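You operate a simulated robot arm through the tools that you are given. There is no shell and no other tool. Be economical: measure what you need, move in short steps, check, and stop when the job is done.

The job below is to be done with a simulated robot arm. You get a single attempt, and the scene is never put back.

TASK
Turn the eight-sided plate to its green mark, lock it again, then drop the blue collar over its peg.
Fine: the lever of the turning plate goes to MOVE first and ends at HOLD; the mark stands at the white pointer; leave the other collars. Where these are worked on the way, their far stop is far enough and under half their travel is too little: lever of the turning plate.

Only the result counts: the job must be done as asked and must still hold three seconds after the hand-in. Knocking over, shifting, dropping, spilling or breaking anything else fails it.

THE ROBOT
A 6-joint arm with a two-finger parallel gripper, fixed in place. Base frame: the origin is at the foot of the arm, x ahead of it, y to its left, z up; the work surface is at about z = 868. Lengths are in mm, angles in rad, forces in N, time in s.
With the tool pointing down near the work surface it reaches from about 260 to 680 mm from the base axis. Its first joint turns from -1.152 to 1.152 rad. Payload 2.9 kg.
The TCP is the grasp point between the finger pads, 30 mm short of the fingertips. In the tool frame z runs along the fingers and y along their closing line. The gripper opens to 110 mm. The fingers are 20 mm wide and 10 mm thick; the gripper's body (48 by 112 mm) begins 55 mm behind the TCP.
Orientation is that of the tool frame in the base frame, as a unit quaternion [x, y, z, w]. With the fingers straight down and closing along the base's y, the tool's x points along the base's -x, its y along +y and its z along -z.

THE INTERFACE
- The arm moves only by the tool drive_tool. Its arguments are lists of equal length, an entry for each row: "linear": the shift along the tool's x, y, z in m, a list of three; "turn": the turn, a rotation vector about the tool's x, y, z in rad, a list of three; "claw": the opening in per cent of the stroke, from 0 (shut) to 100 (fully open). In form: {"linear": [[dx, dy, dz], ...], "turn": [[ax, ay, az], ...], "claw": [claw, ...]}. A call has 1 to 10 rows; each row shifts and turns the commanded pose from where the row before left it, along the tool's axes as they then stand. Rows are played at 5 a second. More than 50 mm and 0.15 rad between two rows, or a gripper value outside its range, and nothing of the call is played. Where a pose cannot be reached the arm comes as near as it can. A force on the tool above 40 N (or 10 N above the force at the start of the call, whichever is more), or a blocked arm, ends the call early, and 0.2 s more pass. Each finger travels about 108 mm/s and halts on what it meets, pressing with about 30 N; the grip force reading is that of the motor and also rises with nothing between the fingers. The clock runs only during rows and for 0.2 s after the last one: add rows that do not move to give the fingers time. It gives the time, the measured TCP pose, the force on the tool (base axes), the opening and the grip force at its end, in the units of the frame above (readings bear some noise), with the torque about the TCP (base axes, N m) and any sound that the robot's microphone picked up.
- Cameras (640 x 400 px; columns grow to the right, rows downward): "scene" is fixed at [79.2, 430.2, 1395.1]; the picture's right is [-0.76, -0.65, 0.00], its down [-0.31, 0.36, -0.88] and it looks along [0.57, -0.67, -0.47] (base axes); focal length 343 px, centre (320, 200). "wrist" rides on the gripper at [72, 17, -103] in the tool frame; the picture's right is [-0.23, 0.97, 0.00], its down [-0.76, -0.18, -0.62] and it looks along [-0.61, -0.14, 0.78] (tool axes); focal length 222 px, centre (320, 200). There is no depth. A picture from a camera that has moved, and an enlarged one, comes with that camera's place and axes in the base frame and with its lens.
- camera(camera): a new picture of that camera. The clock stands still meanwhile.
- inspect(camera, box): a new picture of the part [left, top, right, bottom] of that camera's present view, enlarged. The clock stands still meanwhile.
- close_job(): hands the job in; it is judged then, once.

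Work in short steps. Places have to be worked out from the pictures, the camera data and where the tool is seen: move nearer, look again, correct. Check each grasp and each placing, and mend what went wrong. You have 120 turns and 68 pictures in all, those below and enlarged ones among them. Open the gripper and draw the arm clear of the work before you hand the job in, unless the task says otherwise; then end with one line.

The tools are called as a command line: name --argument value ..., lists and objects as JSON in quotes. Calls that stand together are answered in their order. drive_tool: Moves the arm, as the interface text tells. Its arguments: {"type":"object","properties":{"linear":{"type":"array","items":{"type":"array","items":{"type":"number"}}},"turn":{"type":"array","items":{"type":"array","items":{"type":"number"}}},"claw":{"type":"array","items":{"type":"number"}}},"required":["linear","turn","claw"]} The other tools are called the same way: camera (camera) takes a picture; inspect (camera, box) takes an enlarged picture of a part of a camera's view; close_job () hands the job in.

At the start:

```text
clock: 0.0
ee_pos: [454.7, -58.4, 1227.2]
ee_rot: [0.0, 1.0, 0.0, 0.001]
wrist_force: [0.4, 0.4, 0.0]
moment: [0.0, 0.01, 0.03]
width: 110.0
grasp_force: 0.0
```

scene: 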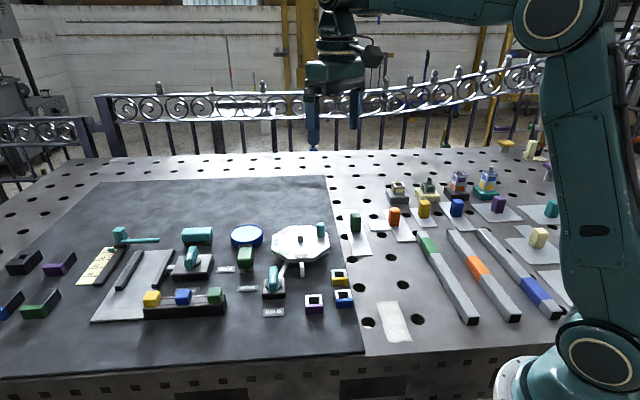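
wrist: 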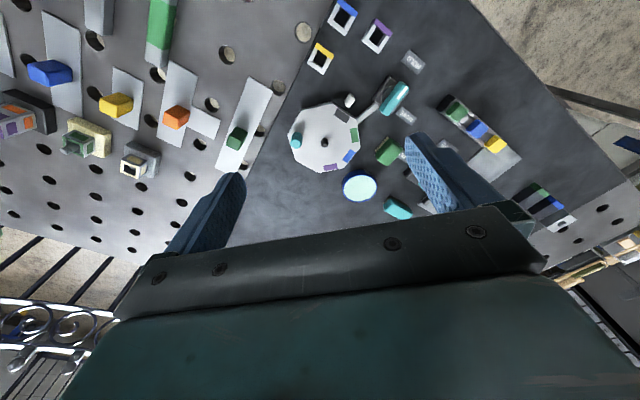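

The turning plate, its lever and the collars sit near the centre of the dark mat. I take enlarged views to tell the parts apart.

inspect --camera "scene" --box '[220, 200, 380, 330]'

inspect --camera "wrist" --box '[270, 0, 430, 220]'

inspect --camera "scene" --box '[80, 210, 260, 330]'

```text
3.08 times, centred on (300, 265) of scene
camera zoom: at [79.2, 430.2, 1395.1], right [-0.76, -0.65, 0.0], down [-0.31, 0.36, -0.88], along [0.57, -0.67, -0.47], focal length 1056 px, centre (382, 0)
```

zoom: 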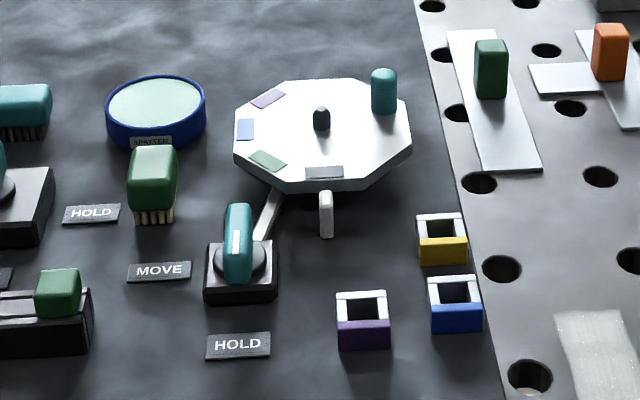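

```text
1.82 times, centred on (350, 110) of wrist
camera zoom: at [382.7, -39.3, 1331.4], right [0.23, 0.97, 0.0], down [0.76, -0.18, 0.62], along [0.61, -0.14, -0.78], focal length 404 px, centre (266, 364)
```

zoom: 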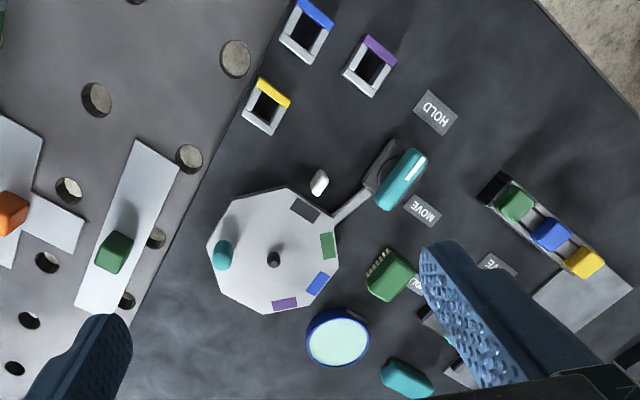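

```text
3.33 times, centred on (170, 270) of scene
camera zoom: at [79.2, 430.2, 1395.1], right [-0.76, -0.65, 0.0], down [-0.31, 0.36, -0.88], along [0.57, -0.67, -0.47], focal length 1144 px, centre (820, -33)
```

zoom: 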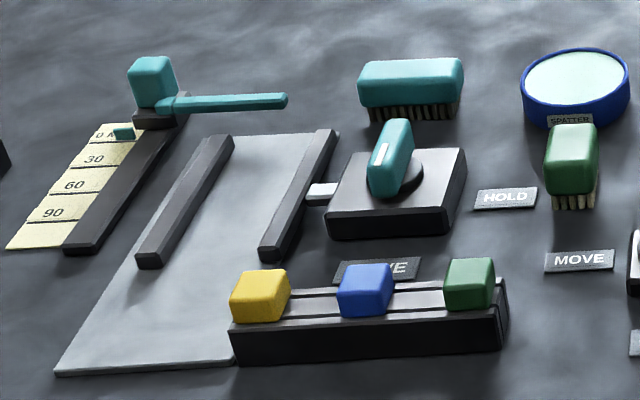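

The lever by the plate has HOLD nearer and MOVE to its left; green is one eighth away from the pointer. Now I look for the pegs.

inspect --camera "scene" --box '[340, 160, 580, 330]'

inspect --camera "scene" --box '[250, 240, 370, 330]'

inspect --camera "wrist" --box '[0, 0, 260, 180]'

```text
2.35 times, centred on (460, 245) of scene
camera zoom: at [79.2, 430.2, 1395.1], right [-0.76, -0.65, 0.0], down [-0.31, 0.36, -0.88], along [0.57, -0.67, -0.47], focal length 808 px, centre (-9, 94)
```

zoom: 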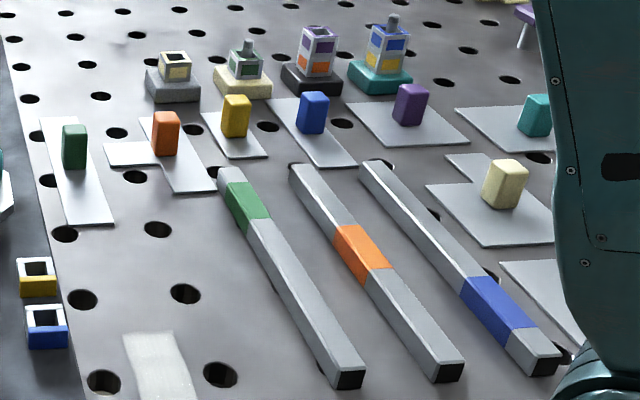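

```text
4.44 times, centred on (310, 285) of scene
camera zoom: at [79.2, 430.2, 1395.1], right [-0.76, -0.65, 0.0], down [-0.31, 0.36, -0.88], along [0.57, -0.67, -0.47], focal length 1526 px, centre (364, -178)
```

zoom: 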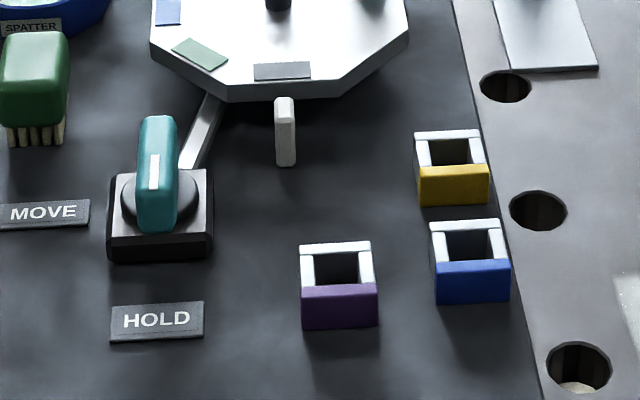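

```text
2.22 times, centred on (130, 90) of wrist
camera zoom: at [382.7, -39.3, 1331.4], right [0.23, 0.97, 0.0], down [0.76, -0.18, 0.62], along [0.61, -0.14, -0.78], focal length 494 px, centre (742, 444)
```

zoom: 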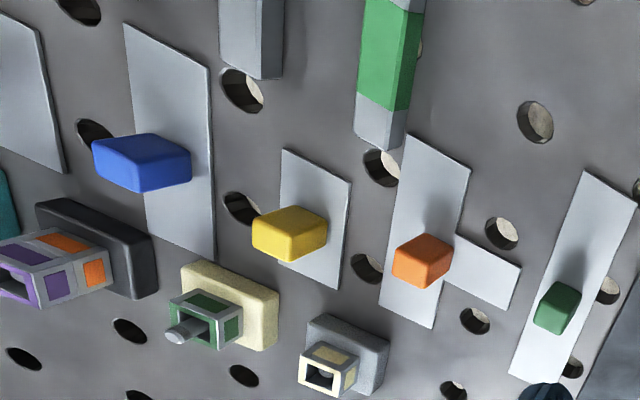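

No tower-like peg is obvious apart from the dark stub on the plate. I lower the hand to bring the wrist camera nearer and look again.

drive_tool --linear '[[0, 0, 0.045], [0, 0, 0.045], [0, 0, 0.045], [0, 0, 0.045], [0, 0, 0], [0, 0, 0]]' --turn '[[0, 0, 0], [0, 0, 0], [0, 0, 0], [0, 0, 0], [0, 0, 0], [0, 0, 0]]' --claw '[100, 100, 100, 100, 100, 100]'

camera --camera "wrist"

inspect --camera "scene" --box '[380, 170, 510, 220]'

inspect --camera "scene" --box '[260, 210, 340, 260]'

```text
clock: 1.4
ee_pos: [455.5, -57.2, 1046.2]
ee_rot: [0.0, 1.0, 0.0, -0.001]
wrist_force: [-0.2, -1.0, 0.7]
moment: [-0.02, 0.02, 0.01]
width: 110.0
grasp_force: 0.1
```

```text
59 pictures are left
camera wrist: at [383.7, -40.6, 1150.4], right [0.23, 0.97, 0.0], down [0.76, -0.18, 0.62], along [0.61, -0.14, -0.78], focal length 222 px, centre (320, 200)
```

wrist: 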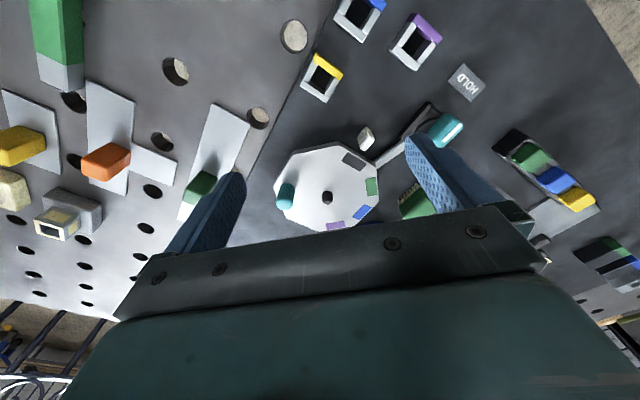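

```text
4.92 times, centred on (445, 195) of scene
camera zoom: at [79.2, 430.2, 1395.1], right [-0.76, -0.65, 0.0], down [-0.31, 0.36, -0.88], along [0.57, -0.67, -0.47], focal length 1690 px, centre (-295, 225)
```

zoom: 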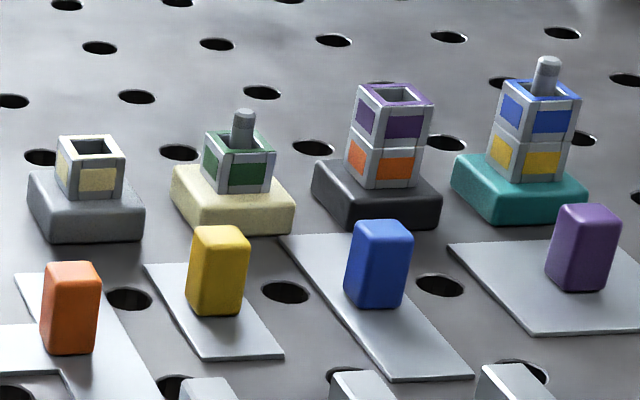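

```text
8.00 times, centred on (300, 235) of scene
camera zoom: at [79.2, 430.2, 1395.1], right [-0.76, -0.65, 0.0], down [-0.31, 0.36, -0.88], along [0.57, -0.67, -0.47], focal length 2746 px, centre (480, -80)
```

zoom: 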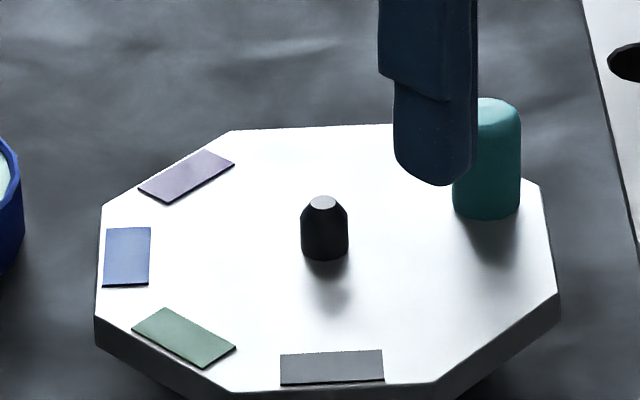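

The dark chamfered stub at the plate's centre is the peg. The lever knob is at about (518, 64). I move the camera to look at it closely.

drive_tool --linear '[[0.01, 0.045, 0.0], [0.01, 0.045, 0.015], [0.01, 0.045, 0.02], [0, 0.006, 0.014], [0, 0, 0], [0, 0, 0]]' --turn '[[0, 0, 0], [0, 0, 0], [0, 0, 0], [0, 0, 0], [0, 0, 0], [0, 0, 0]]' --claw '[100, 100, 100, 100, 100, 100]'

inspect --camera "wrist" --box '[160, 50, 480, 250]'

```text
refused: row 3 steps farther than a row can; nothing moved
```

```text
2.00 times, centred on (320, 150) of wrist
camera zoom: at [383.7, -40.6, 1150.4], right [0.23, 0.97, 0.0], down [0.76, -0.18, 0.62], along [0.61, -0.14, -0.78], focal length 444 px, centre (320, 300)
```

zoom: 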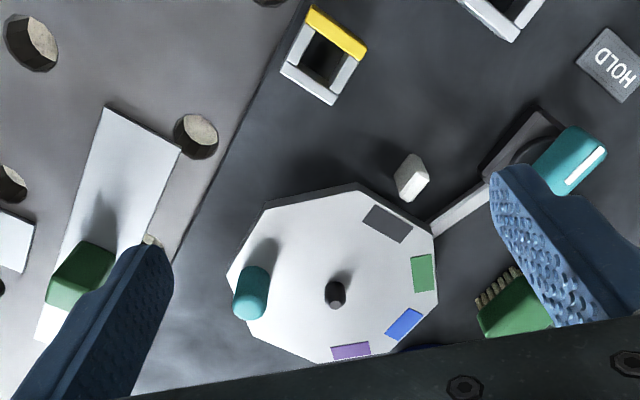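

The move was refused for step length; I repeat it in smaller steps.

drive_tool --linear '[[0.006, 0.035, 0.0], [0.006, 0.035, 0.01], [0.006, 0.035, 0.015], [0.006, 0.036, 0.015], [0.005, 0, 0.009], [0, 0, 0], [0, 0, 0]]' --turn '[[0, 0, 0], [0, 0, 0], [0, 0, 0], [0, 0, 0], [0, 0, 0], [0, 0, 0], [0, 0, 0]]' --claw '[100, 100, 100, 100, 100, 100, 100]'

inspect --camera "wrist" --box '[160, 50, 480, 250]'

```text
clock: 3.0
ee_pos: [425.7, 85.6, 997.3]
ee_rot: [-0.001, 1.0, 0.0, 0.0]
wrist_force: [-0.6, -0.2, 0.0]
moment: [-0.01, -0.02, -0.01]
width: 110.1
grasp_force: 0.1
```

```text
2.00 times, centred on (320, 150) of wrist
camera zoom: at [352.7, 102.8, 1101.4], right [0.23, 0.97, 0.0], down [0.76, -0.18, 0.62], along [0.61, -0.14, -0.78], focal length 444 px, centre (320, 300)
```

zoom: 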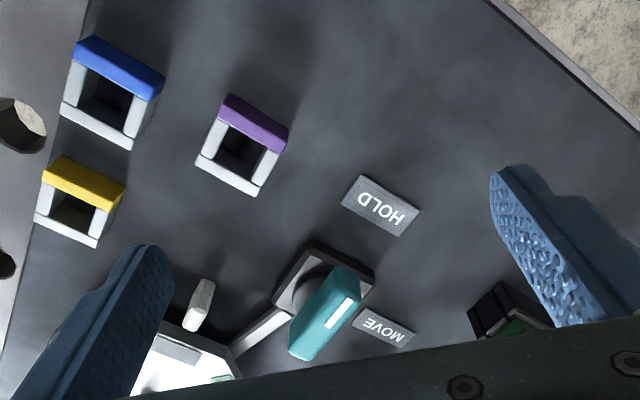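

The blade is about 50 mm long on an axis near (517, 67), pointing at HOLD (about 139°). I move above it and line the fingers up with it, with a partly closed gripper.

drive_tool --linear '[[-0.0455, -0.009, 0], [-0.0455, -0.009, 0], [0, 0, 0], [0, 0, 0], [0, 0, 0], [0, 0, 0], [0, 0, 0], [0, 0, 0], [0, 0, 0]]' --turn '[[0, 0, 0], [0, 0, 0], [0, 0, 0.1432], [0, 0, 0.1432], [0, 0, 0.1432], [0, 0, 0.1432], [0, 0, 0.1432], [0, 0, 0], [0, 0, 0]]' --claw '[100, 80, 60, 45, 45, 45, 45, 45, 45]'

inspect --camera "scene" --box '[220, 200, 360, 310]'

camera --camera "wrist"

```text
clock: 5.0
ee_pos: [516.7, 66.1, 997.5]
ee_rot: [0.35, 0.937, 0.0, 0.0]
wrist_force: [-0.5, -0.7, 0.2]
moment: [0.03, 0.0, 0.0]
width: 49.6
grasp_force: 0.1
```

```text
3.64 times, centred on (290, 255) of scene
camera zoom: at [79.2, 430.2, 1395.1], right [-0.76, -0.65, 0.0], down [-0.31, 0.36, -0.88], along [0.57, -0.67, -0.47], focal length 1248 px, centre (429, 0)
```

zoom: 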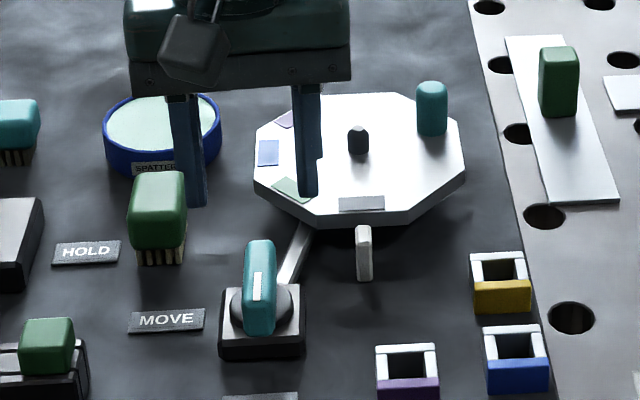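

```text
53 pictures are left
camera wrist: at [472.8, 127.0, 1102.3], right [0.81, 0.59, 0.0], down [0.46, -0.63, 0.62], along [0.37, -0.51, -0.78], focal length 222 px, centre (320, 200)
```

wrist: 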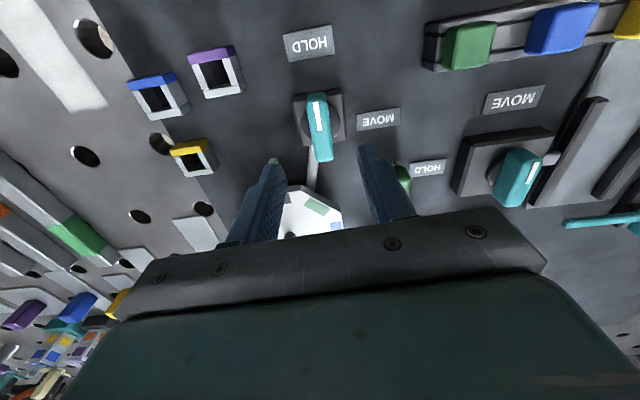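

The fingers straddle the blade with the right alignment. I descend to put the fingertips beside it, then check.

drive_tool --linear '[[0, -0.001, 0.03], [0, -0.001, 0.025], [0, 0, 0.016], [0, 0, 0], [0, 0, 0]]' --turn '[[0, 0, 0], [0, 0, 0], [0, 0, 0], [0, 0, 0], [0, 0, 0]]' --claw '[45, 45, 45, 45, 45]'

inspect --camera "scene" --box '[220, 200, 360, 310]'

inspect --camera "wrist" --box '[220, 80, 420, 220]'

```text
clock: 6.2
ee_pos: [517.1, 62.7, 927.7]
ee_rot: [0.35, 0.937, -0.001, 0.0]
wrist_force: [0.0, 0.2, 0.1]
moment: [-0.01, 0.04, -0.03]
width: 49.5
grasp_force: 0.1
```

```text
3.64 times, centred on (290, 255) of scene
camera zoom: at [79.2, 430.2, 1395.1], right [-0.76, -0.65, 0.0], down [-0.31, 0.36, -0.88], along [0.57, -0.67, -0.47], focal length 1248 px, centre (429, 0)
```

zoom: 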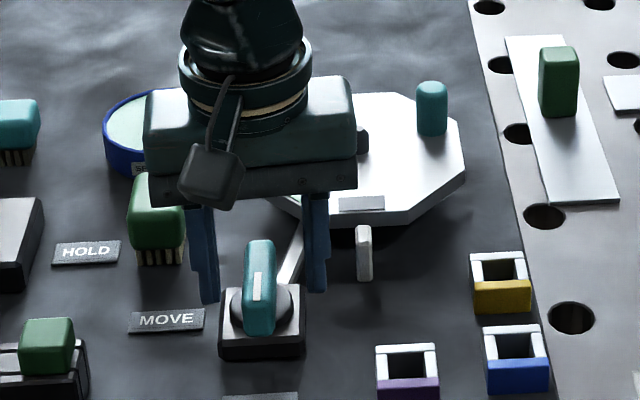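

```text
2.86 times, centred on (320, 150) of wrist
camera zoom: at [473.1, 124.3, 1031.4], right [0.81, 0.59, 0.0], down [0.46, -0.63, 0.62], along [0.37, -0.5, -0.78], focal length 635 px, centre (320, 343)
```

zoom: 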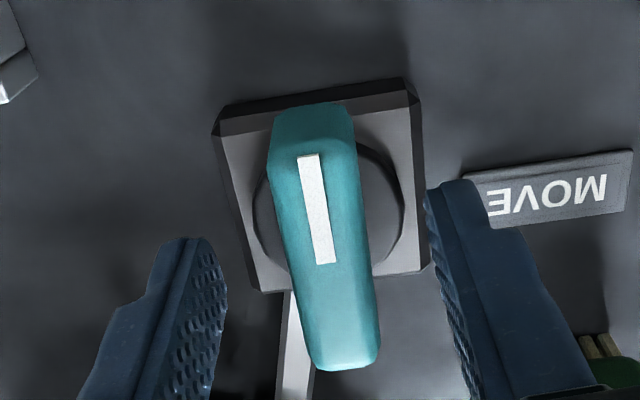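

The axis computes to about (517.5, 67.5) and the blade lies at about 134°. I correct by a few mm and 0.09 rad, then close to just wider than the blade.

drive_tool --linear '[[0.003, 0.002, 0], [0, 0, 0.003], [0, 0, 0], [0, 0, 0], [0, 0, 0]]' --turn '[[0, 0, 0.09], [0, 0, 0], [0, 0, 0], [0, 0, 0], [0, 0, 0]]' --claw '[45, 40, 30, 18, 18]'

inspect --camera "wrist" --box '[220, 80, 420, 220]'

```text
clock: 7.4
ee_pos: [514.1, 67.2, 923.7]
ee_rot: [0.392, 0.92, 0.0, 0.0]
wrist_force: [0.0, -1.1, 0.2]
moment: [0.01, -0.01, 0.01]
width: 20.2
grasp_force: 0.1
```

```text
2.86 times, centred on (320, 150) of wrist
camera zoom: at [477.1, 131.9, 1028.1], right [0.86, 0.51, 0.0], down [0.4, -0.67, 0.62], along [0.32, -0.54, -0.78], focal length 635 px, centre (320, 343)
```

zoom: 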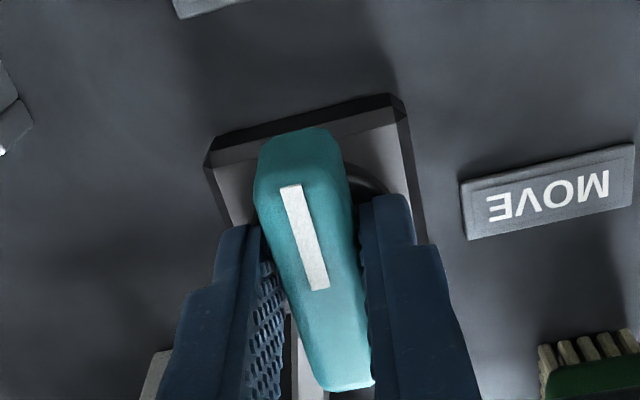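

The blade is captured between the fingers. I turn clockwise from above, toward MOVE, about half way first.

drive_tool --linear '[[0, 0, 0], [0, 0, 0], [0, 0, 0], [0, 0, 0], [0, 0, 0], [0, 0, 0], [0, 0, 0]]' --turn '[[0, 0, 0.13], [0, 0, 0.13], [0, 0, 0.13], [0, 0, 0.13], [0, 0, 0.13], [0, 0, 0.13], [0, 0, 0]]' --claw '[18, 18, 18, 18, 18, 18, 18]'

inspect --camera "wrist" --box '[220, 80, 420, 220]'

```text
clock: 9.0
ee_pos: [515.7, 67.7, 923.7]
ee_rot: [0.713, 0.701, 0.0, 0.0]
wrist_force: [8.5, 1.1, -1.7]
moment: [0.01, -0.06, 0.04]
width: 23.7
grasp_force: 3.7
```

```text
2.86 times, centred on (320, 150) of wrist
camera zoom: at [532.8, 140.8, 1028.3], right [0.97, -0.24, 0.0], down [-0.19, -0.76, 0.62], along [-0.15, -0.6, -0.78], focal length 635 px, centre (320, 343)
```

zoom: 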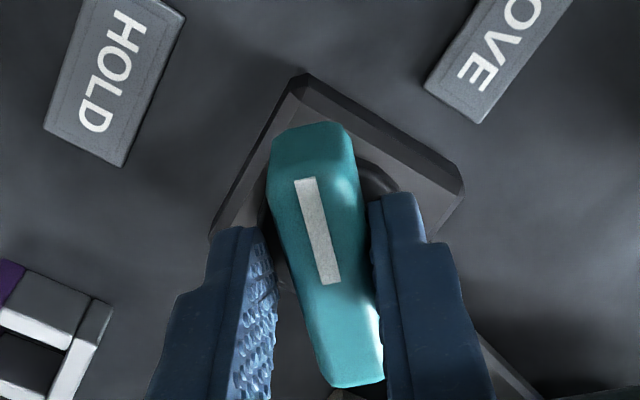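

The blade follows smoothly. I continue toward MOVE until the stop.

drive_tool --linear '[[0, 0, 0], [0, 0, 0], [0, 0, 0], [0, 0, 0], [0, 0, 0], [0, 0, 0], [0, 0, 0], [0, 0, 0]]' --turn '[[0, 0, 0.13], [0, 0, 0.13], [0, 0, 0.13], [0, 0, 0.13], [0, 0, 0.13], [0, 0, 0.13], [0, 0, 0.05], [0, 0, 0]]' --claw '[18, 18, 18, 18, 18, 18, 18, 18]'

inspect --camera "wrist" --box '[220, 80, 420, 220]'

```text
clock: 10.8
ee_pos: [513.9, 67.9, 923.7]
ee_rot: [0.935, 0.354, 0.002, 0.0]
wrist_force: [10.5, -5.8, 3.7]
moment: [-0.13, -0.12, 0.18]
width: 25.4
grasp_force: 5.9
```

```text
2.86 times, centred on (320, 150) of wrist
camera zoom: at [580.6, 103.5, 1028.4], right [0.47, -0.88, 0.0], down [-0.69, -0.37, 0.62], along [-0.55, -0.3, -0.78], focal length 635 px, centre (320, 343)
```

zoom: 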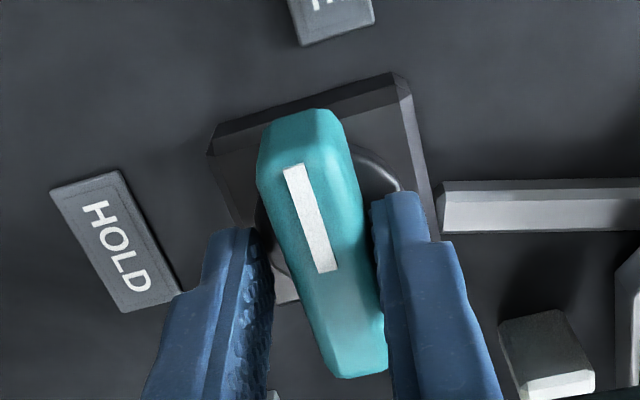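

The blade points nearly at MOVE (about 44°, label about 33°). I add a little more turn to find the stop.

drive_tool --linear '[[0, 0, 0], [0, 0, 0], [0, 0, 0], [0, 0, 0]]' --turn '[[0, 0, 0.08], [0, 0, 0.08], [0, 0, 0.08], [0, 0, 0]]' --claw '[18, 18, 18, 18]'

inspect --camera "wrist" --box '[220, 80, 420, 220]'

```text
clock: 11.8
ee_pos: [517.5, 66.8, 924.0]
ee_rot: [0.971, 0.24, 0.002, 0.0]
wrist_force: [23.6, -10.4, -2.0]
moment: [-0.03, -0.22, 0.39]
width: 29.5
grasp_force: 9.6
```

```text
2.86 times, centred on (320, 150) of wrist
camera zoom: at [587.9, 87.0, 1028.7], right [0.25, -0.97, 0.0], down [-0.76, -0.2, 0.62], along [-0.6, -0.16, -0.78], focal length 635 px, centre (320, 343)
```

zoom: 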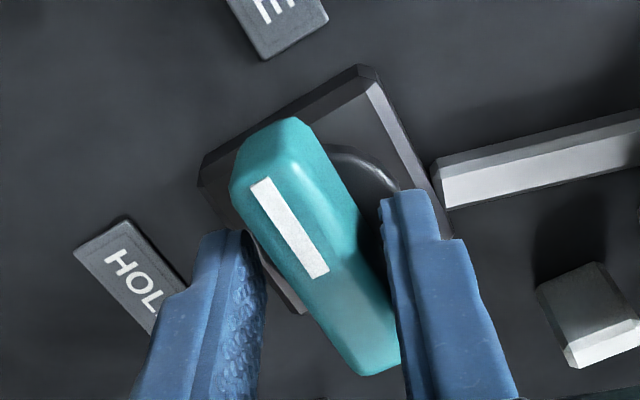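

The moment rises and the blade no longer follows: it is at its MOVE stop. I ease back, open and lift.

drive_tool --linear '[[0, 0, 0], [0, 0, 0], [0, 0, 0], [0, 0, -0.04], [0, 0, -0.045], [0, 0, 0], [0, 0, 0]]' --turn '[[0, 0, -0.1], [0, 0, -0.1], [0, 0, 0], [0, 0, 0], [0, 0, 0], [0, 0, 0], [0, 0, 0]]' --claw '[35, 45, 45, 45, 45, 45, 45]'

inspect --camera "scene" --box '[220, 200, 360, 310]'

camera --camera "wrist"

```text
clock: 13.4
ee_pos: [516.4, 68.4, 1010.2]
ee_rot: [0.942, 0.336, 0.0, 0.0]
wrist_force: [-0.1, -0.1, 0.1]
moment: [0.0, 0.02, 0.02]
width: 49.4
grasp_force: 0.0
```

```text
3.64 times, centred on (290, 255) of scene
camera zoom: at [79.2, 430.2, 1395.1], right [-0.76, -0.65, 0.0], down [-0.31, 0.36, -0.88], along [0.57, -0.67, -0.47], focal length 1248 px, centre (429, 0)
```

zoom: 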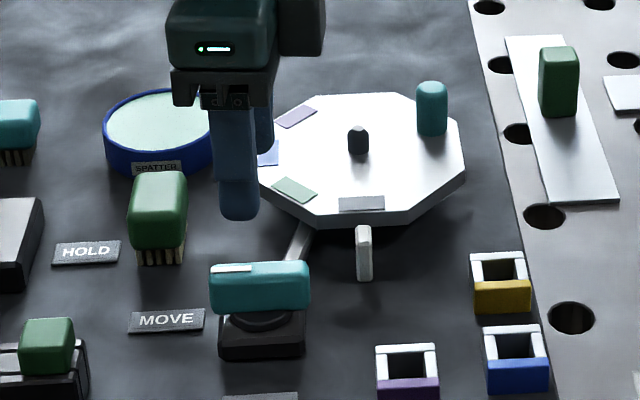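

```text
45 pictures are left
camera wrist: at [582.9, 101.5, 1114.2], right [0.44, -0.9, 0.0], down [-0.7, -0.35, 0.62], along [-0.56, -0.28, -0.78], focal length 222 px, centre (320, 200)
```

wrist: 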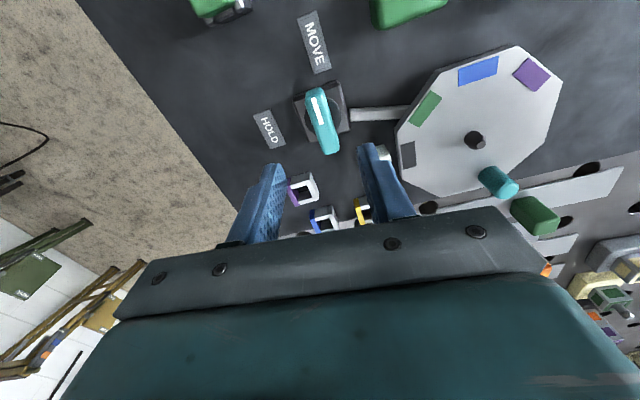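

The lever now points at MOVE. Triangulating gives the plate's centre peg at about (569, -72.5) and the teal handle at about (548, -125, top about 935). I move above the handle with the closing line along its path.

drive_tool --linear '[[0, 0, 0], [0, 0, 0], [0, 0, 0], [0, 0, 0], [-0.0331, 0.0209, 0], [-0.0331, 0.0209, 0], [-0.0331, 0.0209, 0], [-0.0331, 0.0209, 0], [-0.0331, 0.0209, 0], [0, 0, 0]]' --turn '[[0, 0, -0.121], [0, 0, -0.121], [0, 0, -0.121], [0, 0, -0.121], [0, 0, 0], [0, 0, 0], [0, 0, 0], [0, 0, 0], [0, 0, 0], [0, 0, 0]]' --claw '[50, 55, 55, 55, 55, 55, 55, 55, 55, 55]'

camera --camera "wrist"

inspect --camera "scene" --box '[250, 180, 370, 275]'

```text
clock: 15.6
ee_pos: [546.5, -126.7, 1009.4]
ee_rot: [0.833, 0.553, 0.001, 0.0]
wrist_force: [-0.1, 0.1, 1.3]
moment: [-0.02, 0.0, -0.01]
width: 60.3
grasp_force: 0.0
```

```text
44 pictures are left
camera wrist: at [590.5, -65.0, 1113.4], right [0.81, -0.59, 0.0], down [-0.46, -0.63, 0.62], along [-0.37, -0.5, -0.78], focal length 222 px, centre (320, 200)
```

wrist: 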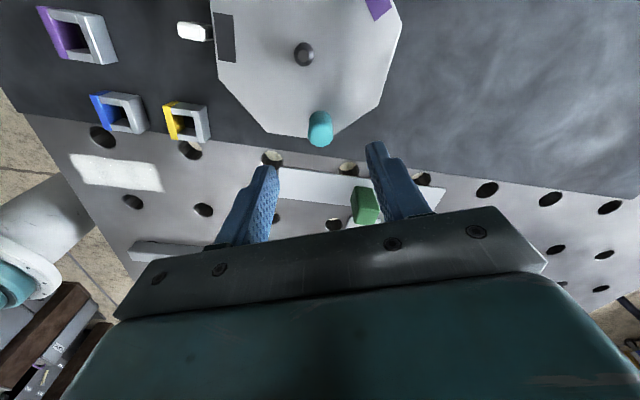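

```text
4.21 times, centred on (310, 228) of scene
camera zoom: at [79.2, 430.2, 1395.1], right [-0.76, -0.65, 0.0], down [-0.31, 0.36, -0.88], along [0.57, -0.67, -0.47], focal length 1445 px, centre (362, 84)
```

zoom: 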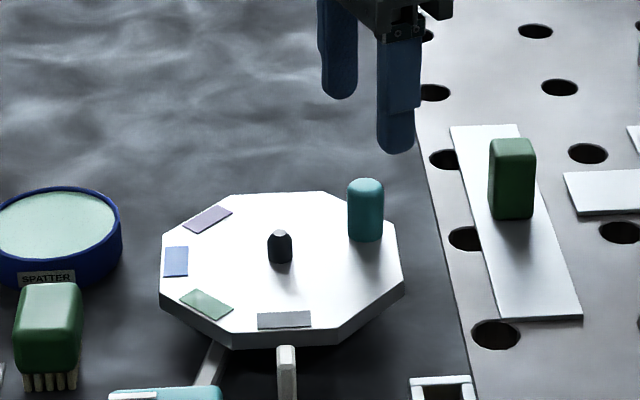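

The handle sits at about (546.5, -124), between the fingers. I descend and look before closing.

drive_tool --linear '[[0.002, -0.001, 0.025], [0, 0, 0.025], [0, 0, 0.016], [0, 0, 0], [0, 0, 0]]' --turn '[[0, 0, 0], [0, 0, 0], [0, 0, 0], [0, 0, 0], [0, 0, 0]]' --claw '[55, 55, 55, 55, 55]'

camera --camera "wrist"

inspect --camera "scene" --box '[250, 180, 370, 275]'

```text
clock: 16.8
ee_pos: [546.4, -122.4, 943.7]
ee_rot: [0.833, 0.553, 0.0, 0.001]
wrist_force: [0.7, 0.3, -0.3]
moment: [0.01, 0.0, 0.02]
width: 60.4
grasp_force: 0.0
```

```text
42 pictures are left
camera wrist: at [590.2, -60.9, 1047.7], right [0.81, -0.59, 0.0], down [-0.46, -0.63, 0.62], along [-0.37, -0.5, -0.78], focal length 222 px, centre (320, 200)
```

wrist: 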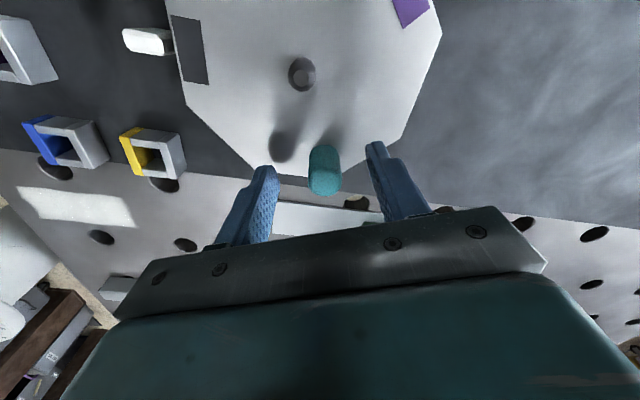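

```text
4.21 times, centred on (310, 228) of scene
camera zoom: at [79.2, 430.2, 1395.1], right [-0.76, -0.65, 0.0], down [-0.31, 0.36, -0.88], along [0.57, -0.67, -0.47], focal length 1445 px, centre (362, 84)
```

zoom: 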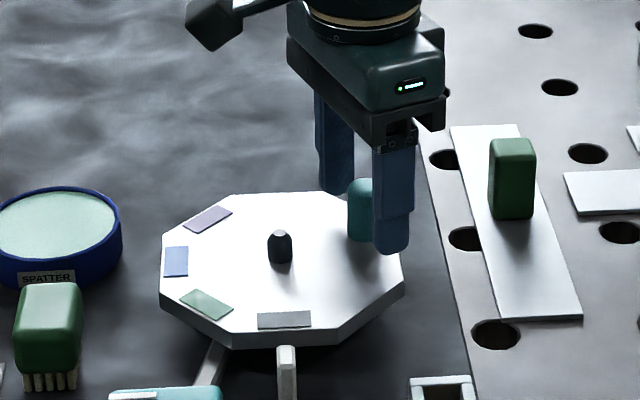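

The handle is centred between the fingers. I close on it and check the grip.

drive_tool --linear '[[0, 0, 0], [0, 0, 0], [0, 0, 0], [0, 0, 0]]' --turn '[[0, 0, 0], [0, 0, 0], [0, 0, 0], [0, 0, 0]]' --claw '[30, 12, 12, 12]'

```text
clock: 17.8
ee_pos: [548.6, -122.9, 943.7]
ee_rot: [0.834, 0.552, 0.002, 0.003]
wrist_force: [23.1, -9.6, -5.8]
moment: [-0.01, -0.01, 0.08]
width: 21.8
grasp_force: 45.0
```

Gripped at 21.8 mm. I carry the handle along its arc, turning the hand with it, for two thirds of the eighth turn.

drive_tool --linear '[[0.0002, 0.0044, 0], [0.0002, 0.0044, 0], [0.0002, 0.0044, 0], [0.0002, 0.0044, 0], [0.0002, 0.0044, 0], [0.0002, 0.0044, 0], [0.0002, 0.0044, 0], [0, 0, 0]]' --turn '[[0, 0, -0.0785], [0, 0, -0.0785], [0, 0, -0.0785], [0, 0, -0.0785], [0, 0, -0.0785], [0, 0, -0.0785], [0, 0, -0.0785], [0, 0, 0]]' --claw '[12, 12, 12, 12, 12, 12, 12, 12]'

inspect --camera "scene" --box '[250, 180, 370, 275]'

```text
clock: 19.6
ee_pos: [576.3, -126.2, 943.7]
ee_rot: [0.652, 0.758, 0.001, 0.0]
wrist_force: [-4.5, -3.1, 7.4]
moment: [-0.25, 0.13, 0.25]
width: 21.3
grasp_force: 44.7
```

```text
4.21 times, centred on (310, 228) of scene
camera zoom: at [79.0, 430.1, 1395.2], right [-0.76, -0.65, 0.0], down [-0.31, 0.36, -0.88], along [0.57, -0.67, -0.47], focal length 1445 px, centre (362, 84)
```

zoom: 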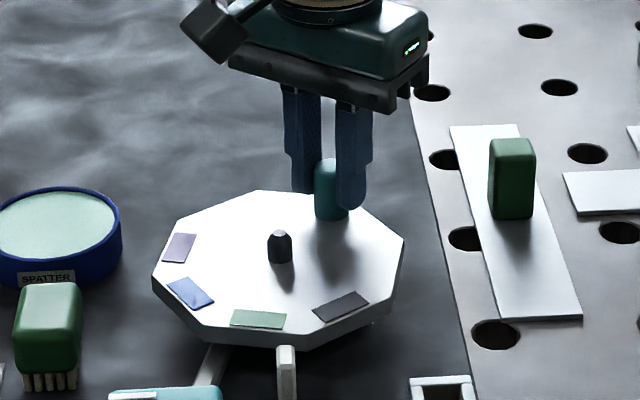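

Green has come most of the way; the black mark's earlier spot (285, 320) is the target. I turn the remaining 13.5°.

drive_tool --linear '[[0.0002, 0.0044, 0], [0.0002, 0.0044, 0], [0.0002, 0.0044, 0], [0, 0, 0], [0, 0, 0]]' --turn '[[0, 0, -0.0785], [0, 0, -0.0785], [0, 0, -0.0785], [0, 0, 0], [0, 0, 0]]' --claw '[12, 12, 12, 12, 12]'

inspect --camera "scene" --box '[250, 180, 370, 275]'

```text
clock: 20.8
ee_pos: [589.9, -123.3, 944.2]
ee_rot: [0.559, 0.829, 0.0, 0.001]
wrist_force: [4.1, -6.0, 8.3]
moment: [-0.41, -0.19, -0.06]
width: 21.2
grasp_force: 44.8
```

```text
4.21 times, centred on (310, 228) of scene
camera zoom: at [79.2, 430.1, 1395.2], right [-0.76, -0.65, 0.0], down [-0.31, 0.36, -0.88], along [0.57, -0.67, -0.47], focal length 1445 px, centre (362, 84)
```

zoom: 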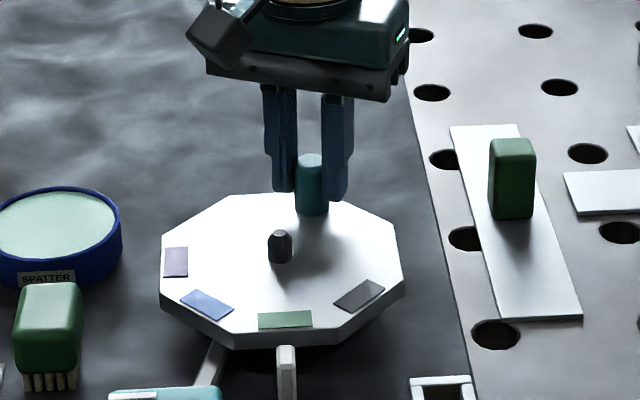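

Green stands exactly where the black mark was. I open, lift, and check the alignment to the pointer.

drive_tool --linear '[[0, 0, 0], [0, 0, 0], [0, 0, 0], [0, 0, -0.045], [0, 0, -0.045], [0, 0, 0], [0, 0, 0]]' --turn '[[0, 0, 0], [0, 0, 0], [0, 0, 0], [0, 0, 0], [0, 0, 0], [0, 0, 0], [0, 0, 0]]' --claw '[30, 55, 55, 55, 55, 55, 55]'

camera --camera "wrist"

inspect --camera "scene" --box '[250, 180, 370, 275]'

```text
clock: 22.4
ee_pos: [589.3, -123.1, 1032.7]
ee_rot: [0.559, 0.829, 0.0, -0.002]
wrist_force: [0.2, -0.9, -0.2]
moment: [-0.01, -0.04, 0.01]
width: 60.5
grasp_force: 0.0
```

```text
38 pictures are left
camera wrist: at [578.0, -49.0, 1137.1], right [0.99, 0.16, 0.0], down [0.12, -0.77, 0.62], along [0.1, -0.62, -0.78], focal length 222 px, centre (320, 200)
```

wrist: 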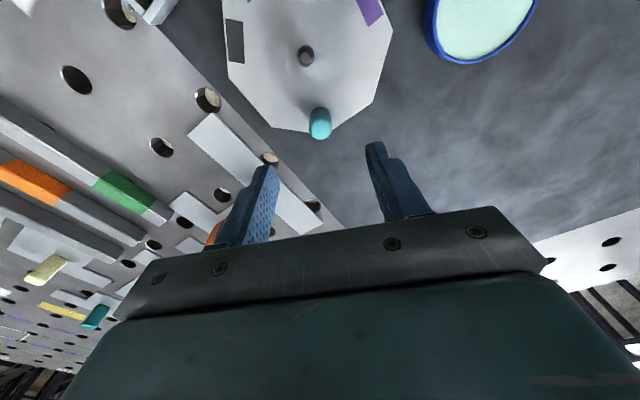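

```text
4.21 times, centred on (310, 228) of scene
camera zoom: at [79.2, 430.2, 1395.1], right [-0.76, -0.65, 0.0], down [-0.31, 0.36, -0.88], along [0.57, -0.67, -0.47], focal length 1445 px, centre (362, 84)
```

zoom: 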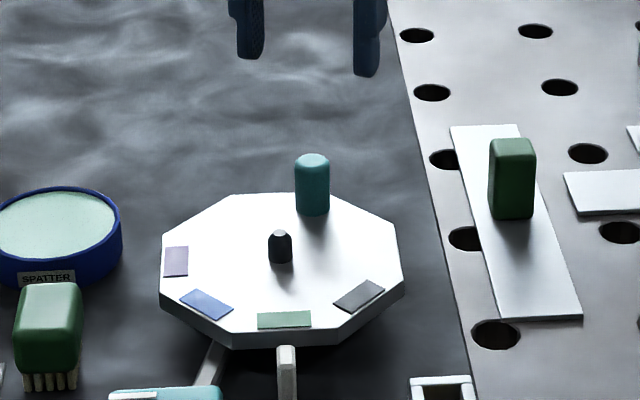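

Green is held at the pointer after release. Next I return to the lever, turning the hand back to the blade's line.

drive_tool --linear '[[0.0408, 0.0008, 0], [0.0408, 0.0008, 0], [0.0408, 0.0008, 0], [0.0408, 0.0008, 0], [0.0408, 0.0008, 0], [0, 0, 0], [0, 0, 0], [0, 0, 0], [0, 0, 0], [0, 0, 0]]' --turn '[[0, 0, 0], [0, 0, 0], [0, 0, 0], [0, 0, 0], [0, 0, 0], [0, 0, 0.144], [0, 0, 0.144], [0, 0, 0.144], [0, 0, 0.144], [0, 0, 0.144]]' --claw '[55, 55, 55, 50, 45, 45, 45, 45, 45, 45]'

drive_tool --linear '[[0, 0, 0.02], [0, 0, 0.02], [0, 0, 0.02], [0, 0, 0], [0, 0, 0]]' --turn '[[0, 0, 0.144], [0, 0, 0.144], [0, 0, 0.144], [0, 0, 0], [0, 0, 0]]' --claw '[45, 45, 45, 45, 45]'

inspect --camera "wrist" --box '[220, 60, 460, 220]'

```text
clock: 24.6
ee_pos: [516.9, 68.1, 1033.0]
ee_rot: [0.816, 0.579, 0.001, 0.0]
wrist_force: [-0.8, 0.3, 0.4]
moment: [-0.01, -0.02, -0.04]
width: 49.5
grasp_force: 0.1
```

```text
clock: 25.8
ee_pos: [516.2, 69.5, 973.5]
ee_rot: [0.92, 0.391, 0.0, 0.0]
wrist_force: [0.5, 0.8, -0.4]
moment: [0.0, -0.06, 0.0]
width: 49.6
grasp_force: 0.1
```

```text
2.50 times, centred on (340, 140) of wrist
camera zoom: at [579.3, 109.6, 1077.2], right [0.54, -0.84, 0.0], down [-0.66, -0.42, 0.62], along [-0.52, -0.34, -0.78], focal length 555 px, centre (270, 350)
```

zoom: 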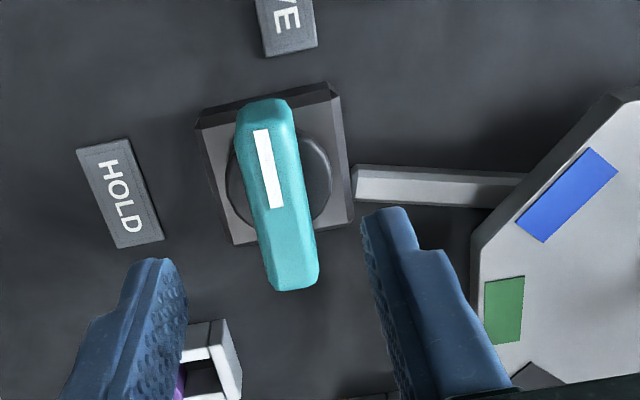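

The blade is between the fingers, still at MOVE. I descend and close to just over its width.

drive_tool --linear '[[-0.001, 0.001, 0.025], [0, 0, 0.0245], [0, 0, 0], [0, 0, 0], [0, 0, 0], [0, 0, 0]]' --turn '[[0, 0, 0], [0, 0, 0], [0, 0, 0], [0, 0, 0], [0, 0, 0], [0, 0, 0]]' --claw '[45, 45, 45, 30, 18, 18]'

inspect --camera "wrist" --box '[220, 80, 420, 220]'

```text
clock: 27.2
ee_pos: [518.4, 67.8, 924.5]
ee_rot: [0.92, 0.392, 0.0, -0.001]
wrist_force: [-0.1, -0.5, -0.6]
moment: [0.01, 0.0, -0.01]
width: 20.4
grasp_force: 0.3
```

```text
2.86 times, centred on (320, 150) of wrist
camera zoom: at [580.3, 108.2, 1028.3], right [0.54, -0.84, 0.0], down [-0.66, -0.42, 0.62], along [-0.52, -0.34, -0.78], focal length 635 px, centre (320, 343)
```

zoom: 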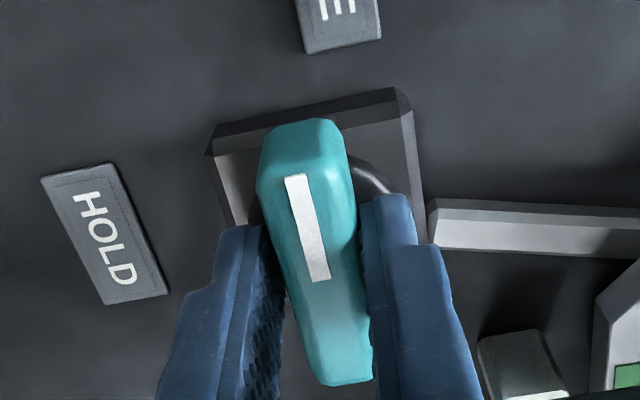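

The blade is captured. I turn it counter-clockwise back toward HOLD.

drive_tool --linear '[[0, 0, 0], [0, 0, 0], [0, 0, 0], [0, 0, 0], [0, 0, 0], [0, 0, 0], [0, 0, 0], [0, 0, 0], [0, 0, 0]]' --turn '[[0, 0, -0.13], [0, 0, -0.13], [0, 0, -0.13], [0, 0, -0.13], [0, 0, -0.13], [0, 0, -0.13], [0, 0, -0.13], [0, 0, -0.13], [0, 0, -0.13]]' --claw '[18, 18, 18, 18, 18, 18, 18, 18, 18]'

drive_tool --linear '[[0, 0, 0], [0, 0, 0], [0, 0, 0], [0, 0, 0], [0, 0, 0]]' --turn '[[0, 0, -0.13], [0, 0, -0.13], [0, 0, -0.1], [0, 0, -0.08], [0, 0, 0]]' --claw '[18, 18, 18, 18, 18]'

inspect --camera "wrist" --box '[220, 80, 420, 220]'

```text
clock: 29.2
ee_pos: [516.8, 65.9, 922.8]
ee_rot: [0.55, 0.835, 0.0, 0.0]
wrist_force: [3.2, 1.1, 0.7]
moment: [0.08, -0.08, -0.03]
width: 21.0
grasp_force: 1.5
```

```text
clock: 30.4
ee_pos: [516.4, 65.8, 924.7]
ee_rot: [0.355, 0.935, 0.001, 0.0]
wrist_force: [0.5, 1.1, -0.1]
moment: [-0.03, 0.02, 0.02]
width: 19.6
grasp_force: 0.1
```

```text
2.86 times, centred on (320, 150) of wrist
camera zoom: at [473.7, 128.0, 1028.3], right [0.82, 0.58, 0.0], down [0.45, -0.64, 0.62], along [0.36, -0.51, -0.78], focal length 635 px, centre (320, 343)
```

zoom: 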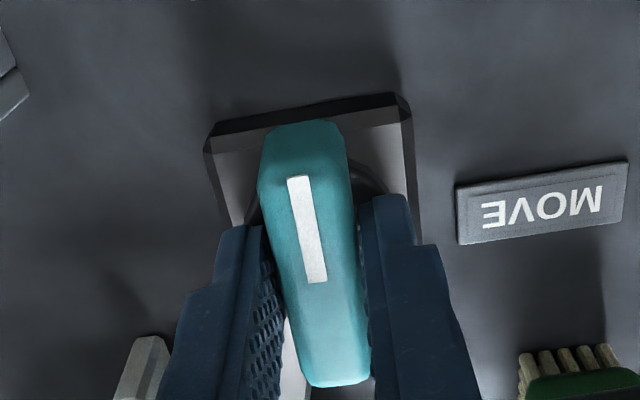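

The blade is nearly at HOLD with no resistance yet. I press on a little to the stop.

drive_tool --linear '[[0, 0, 0], [0, 0, 0], [0, 0, 0], [0, 0, 0]]' --turn '[[0, 0, -0.1], [0, 0, -0.1], [0, 0, -0.06], [0, 0, 0]]' --claw '[18, 18, 18, 18]'

inspect --camera "wrist" --box '[220, 80, 420, 220]'

```text
clock: 31.4
ee_pos: [516.9, 65.8, 923.4]
ee_rot: [0.233, 0.973, -0.001, 0.002]
wrist_force: [4.6, -0.8, 1.8]
moment: [-0.39, -0.3, -1.7]
width: 24.6
grasp_force: 44.9
```

```text
2.86 times, centred on (320, 150) of wrist
camera zoom: at [459.7, 114.8, 1028.1], right [0.64, 0.77, 0.0], down [0.6, -0.5, 0.62], along [0.48, -0.4, -0.78], focal length 635 px, centre (320, 343)
```

zoom: 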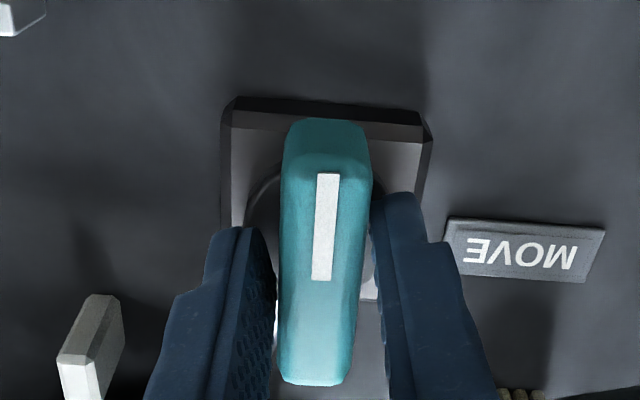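

A moment of -1.7 N m shows the HOLD stop is reached. I ease off, open and lift, then check the lever and the plate.

drive_tool --linear '[[0, 0, 0], [0, 0, 0], [0, 0, 0], [0, 0, -0.04], [0, 0, -0.045], [0, 0, 0], [0, 0, 0]]' --turn '[[0, 0, 0.1], [0, 0, 0.05], [0, 0, 0], [0, 0, 0], [0, 0, 0], [0, 0, 0], [0, 0, 0]]' --claw '[30, 45, 45, 45, 45, 45, 45]'

inspect --camera "scene" --box '[240, 200, 370, 310]'

camera --camera "wrist"

```text
clock: 33.0
ee_pos: [517.7, 64.6, 1007.4]
ee_rot: [0.304, 0.953, -0.001, 0.0]
wrist_force: [-0.8, 0.7, 0.4]
moment: [0.03, 0.01, 0.01]
width: 49.6
grasp_force: 0.1
```

```text
3.64 times, centred on (305, 255) of scene
camera zoom: at [79.2, 430.2, 1395.1], right [-0.76, -0.65, 0.0], down [-0.31, 0.36, -0.88], along [0.57, -0.67, -0.47], focal length 1248 px, centre (374, 0)
```

zoom: 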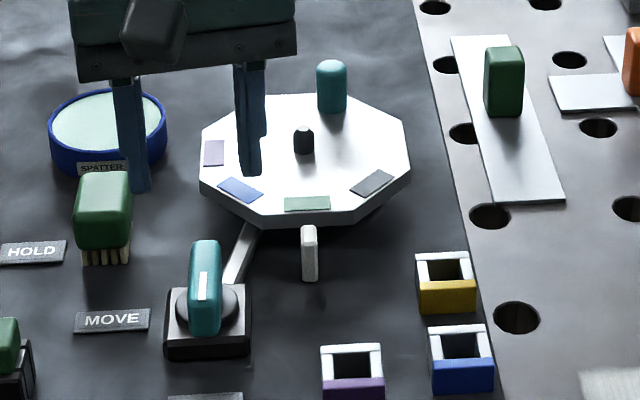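

```text
31 pictures are left
camera wrist: at [469.1, 121.4, 1112.7], right [0.75, 0.66, 0.0], down [0.52, -0.59, 0.62], along [0.41, -0.47, -0.78], focal length 222 px, centre (320, 200)
```

wrist: 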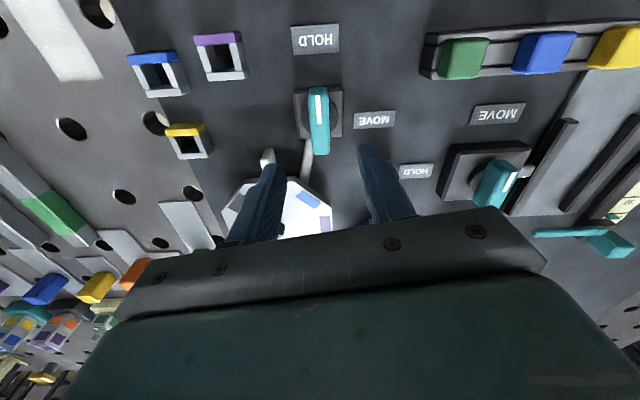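

The lever is back at HOLD and green stands at the pointer. Next, the blue collar at about (387, -7): I move above it with the closing line across its free sides.

drive_tool --linear '[[0.0163, -0.0335, 0], [0.0163, -0.0335, 0.0], [0.0163, -0.0335, 0.015], [0.0163, -0.0335, 0.02], [0, 0, 0], [0, 0, 0], [0, 0, 0], [0, 0, 0]]' --turn '[[0, 0, 0], [0, 0, 0], [0, 0, 0], [0, 0, 0], [0, 0, 0.0925], [0, 0, 0.0925], [0, 0, 0], [0, 0, 0]]' --claw '[45, 45, 50, 50, 50, 50, 50, 50]'

inspect --camera "wrist" --box '[200, 50, 440, 210]'

inspect --camera "scene" --box '[280, 220, 400, 315]'

```text
clock: 34.8
ee_pos: [386.3, -6.8, 974.7]
ee_rot: [0.391, 0.92, 0.0, 0.0]
wrist_force: [-0.2, 0.0, 0.6]
moment: [0.05, 0.02, 0.02]
width: 55.0
grasp_force: 0.1
```

```text
2.50 times, centred on (320, 130) of wrist
camera zoom: at [348.2, 59.0, 1078.8], right [0.86, 0.51, 0.0], down [0.4, -0.67, 0.62], along [0.32, -0.53, -0.78], focal length 555 px, centre (320, 375)
```

zoom: 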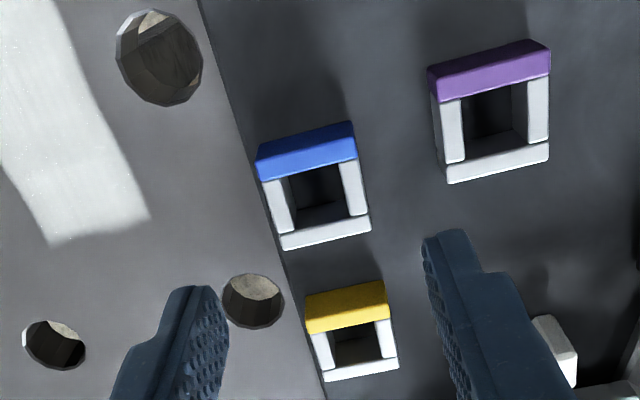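

```text
4.21 times, centred on (340, 268) of scene
camera zoom: at [79.2, 430.2, 1395.1], right [-0.76, -0.65, 0.0], down [-0.31, 0.36, -0.88], along [0.57, -0.67, -0.47], focal length 1445 px, centre (236, -84)
```

zoom: 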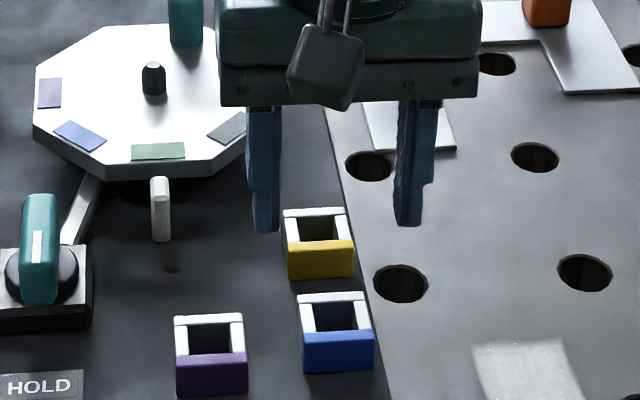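

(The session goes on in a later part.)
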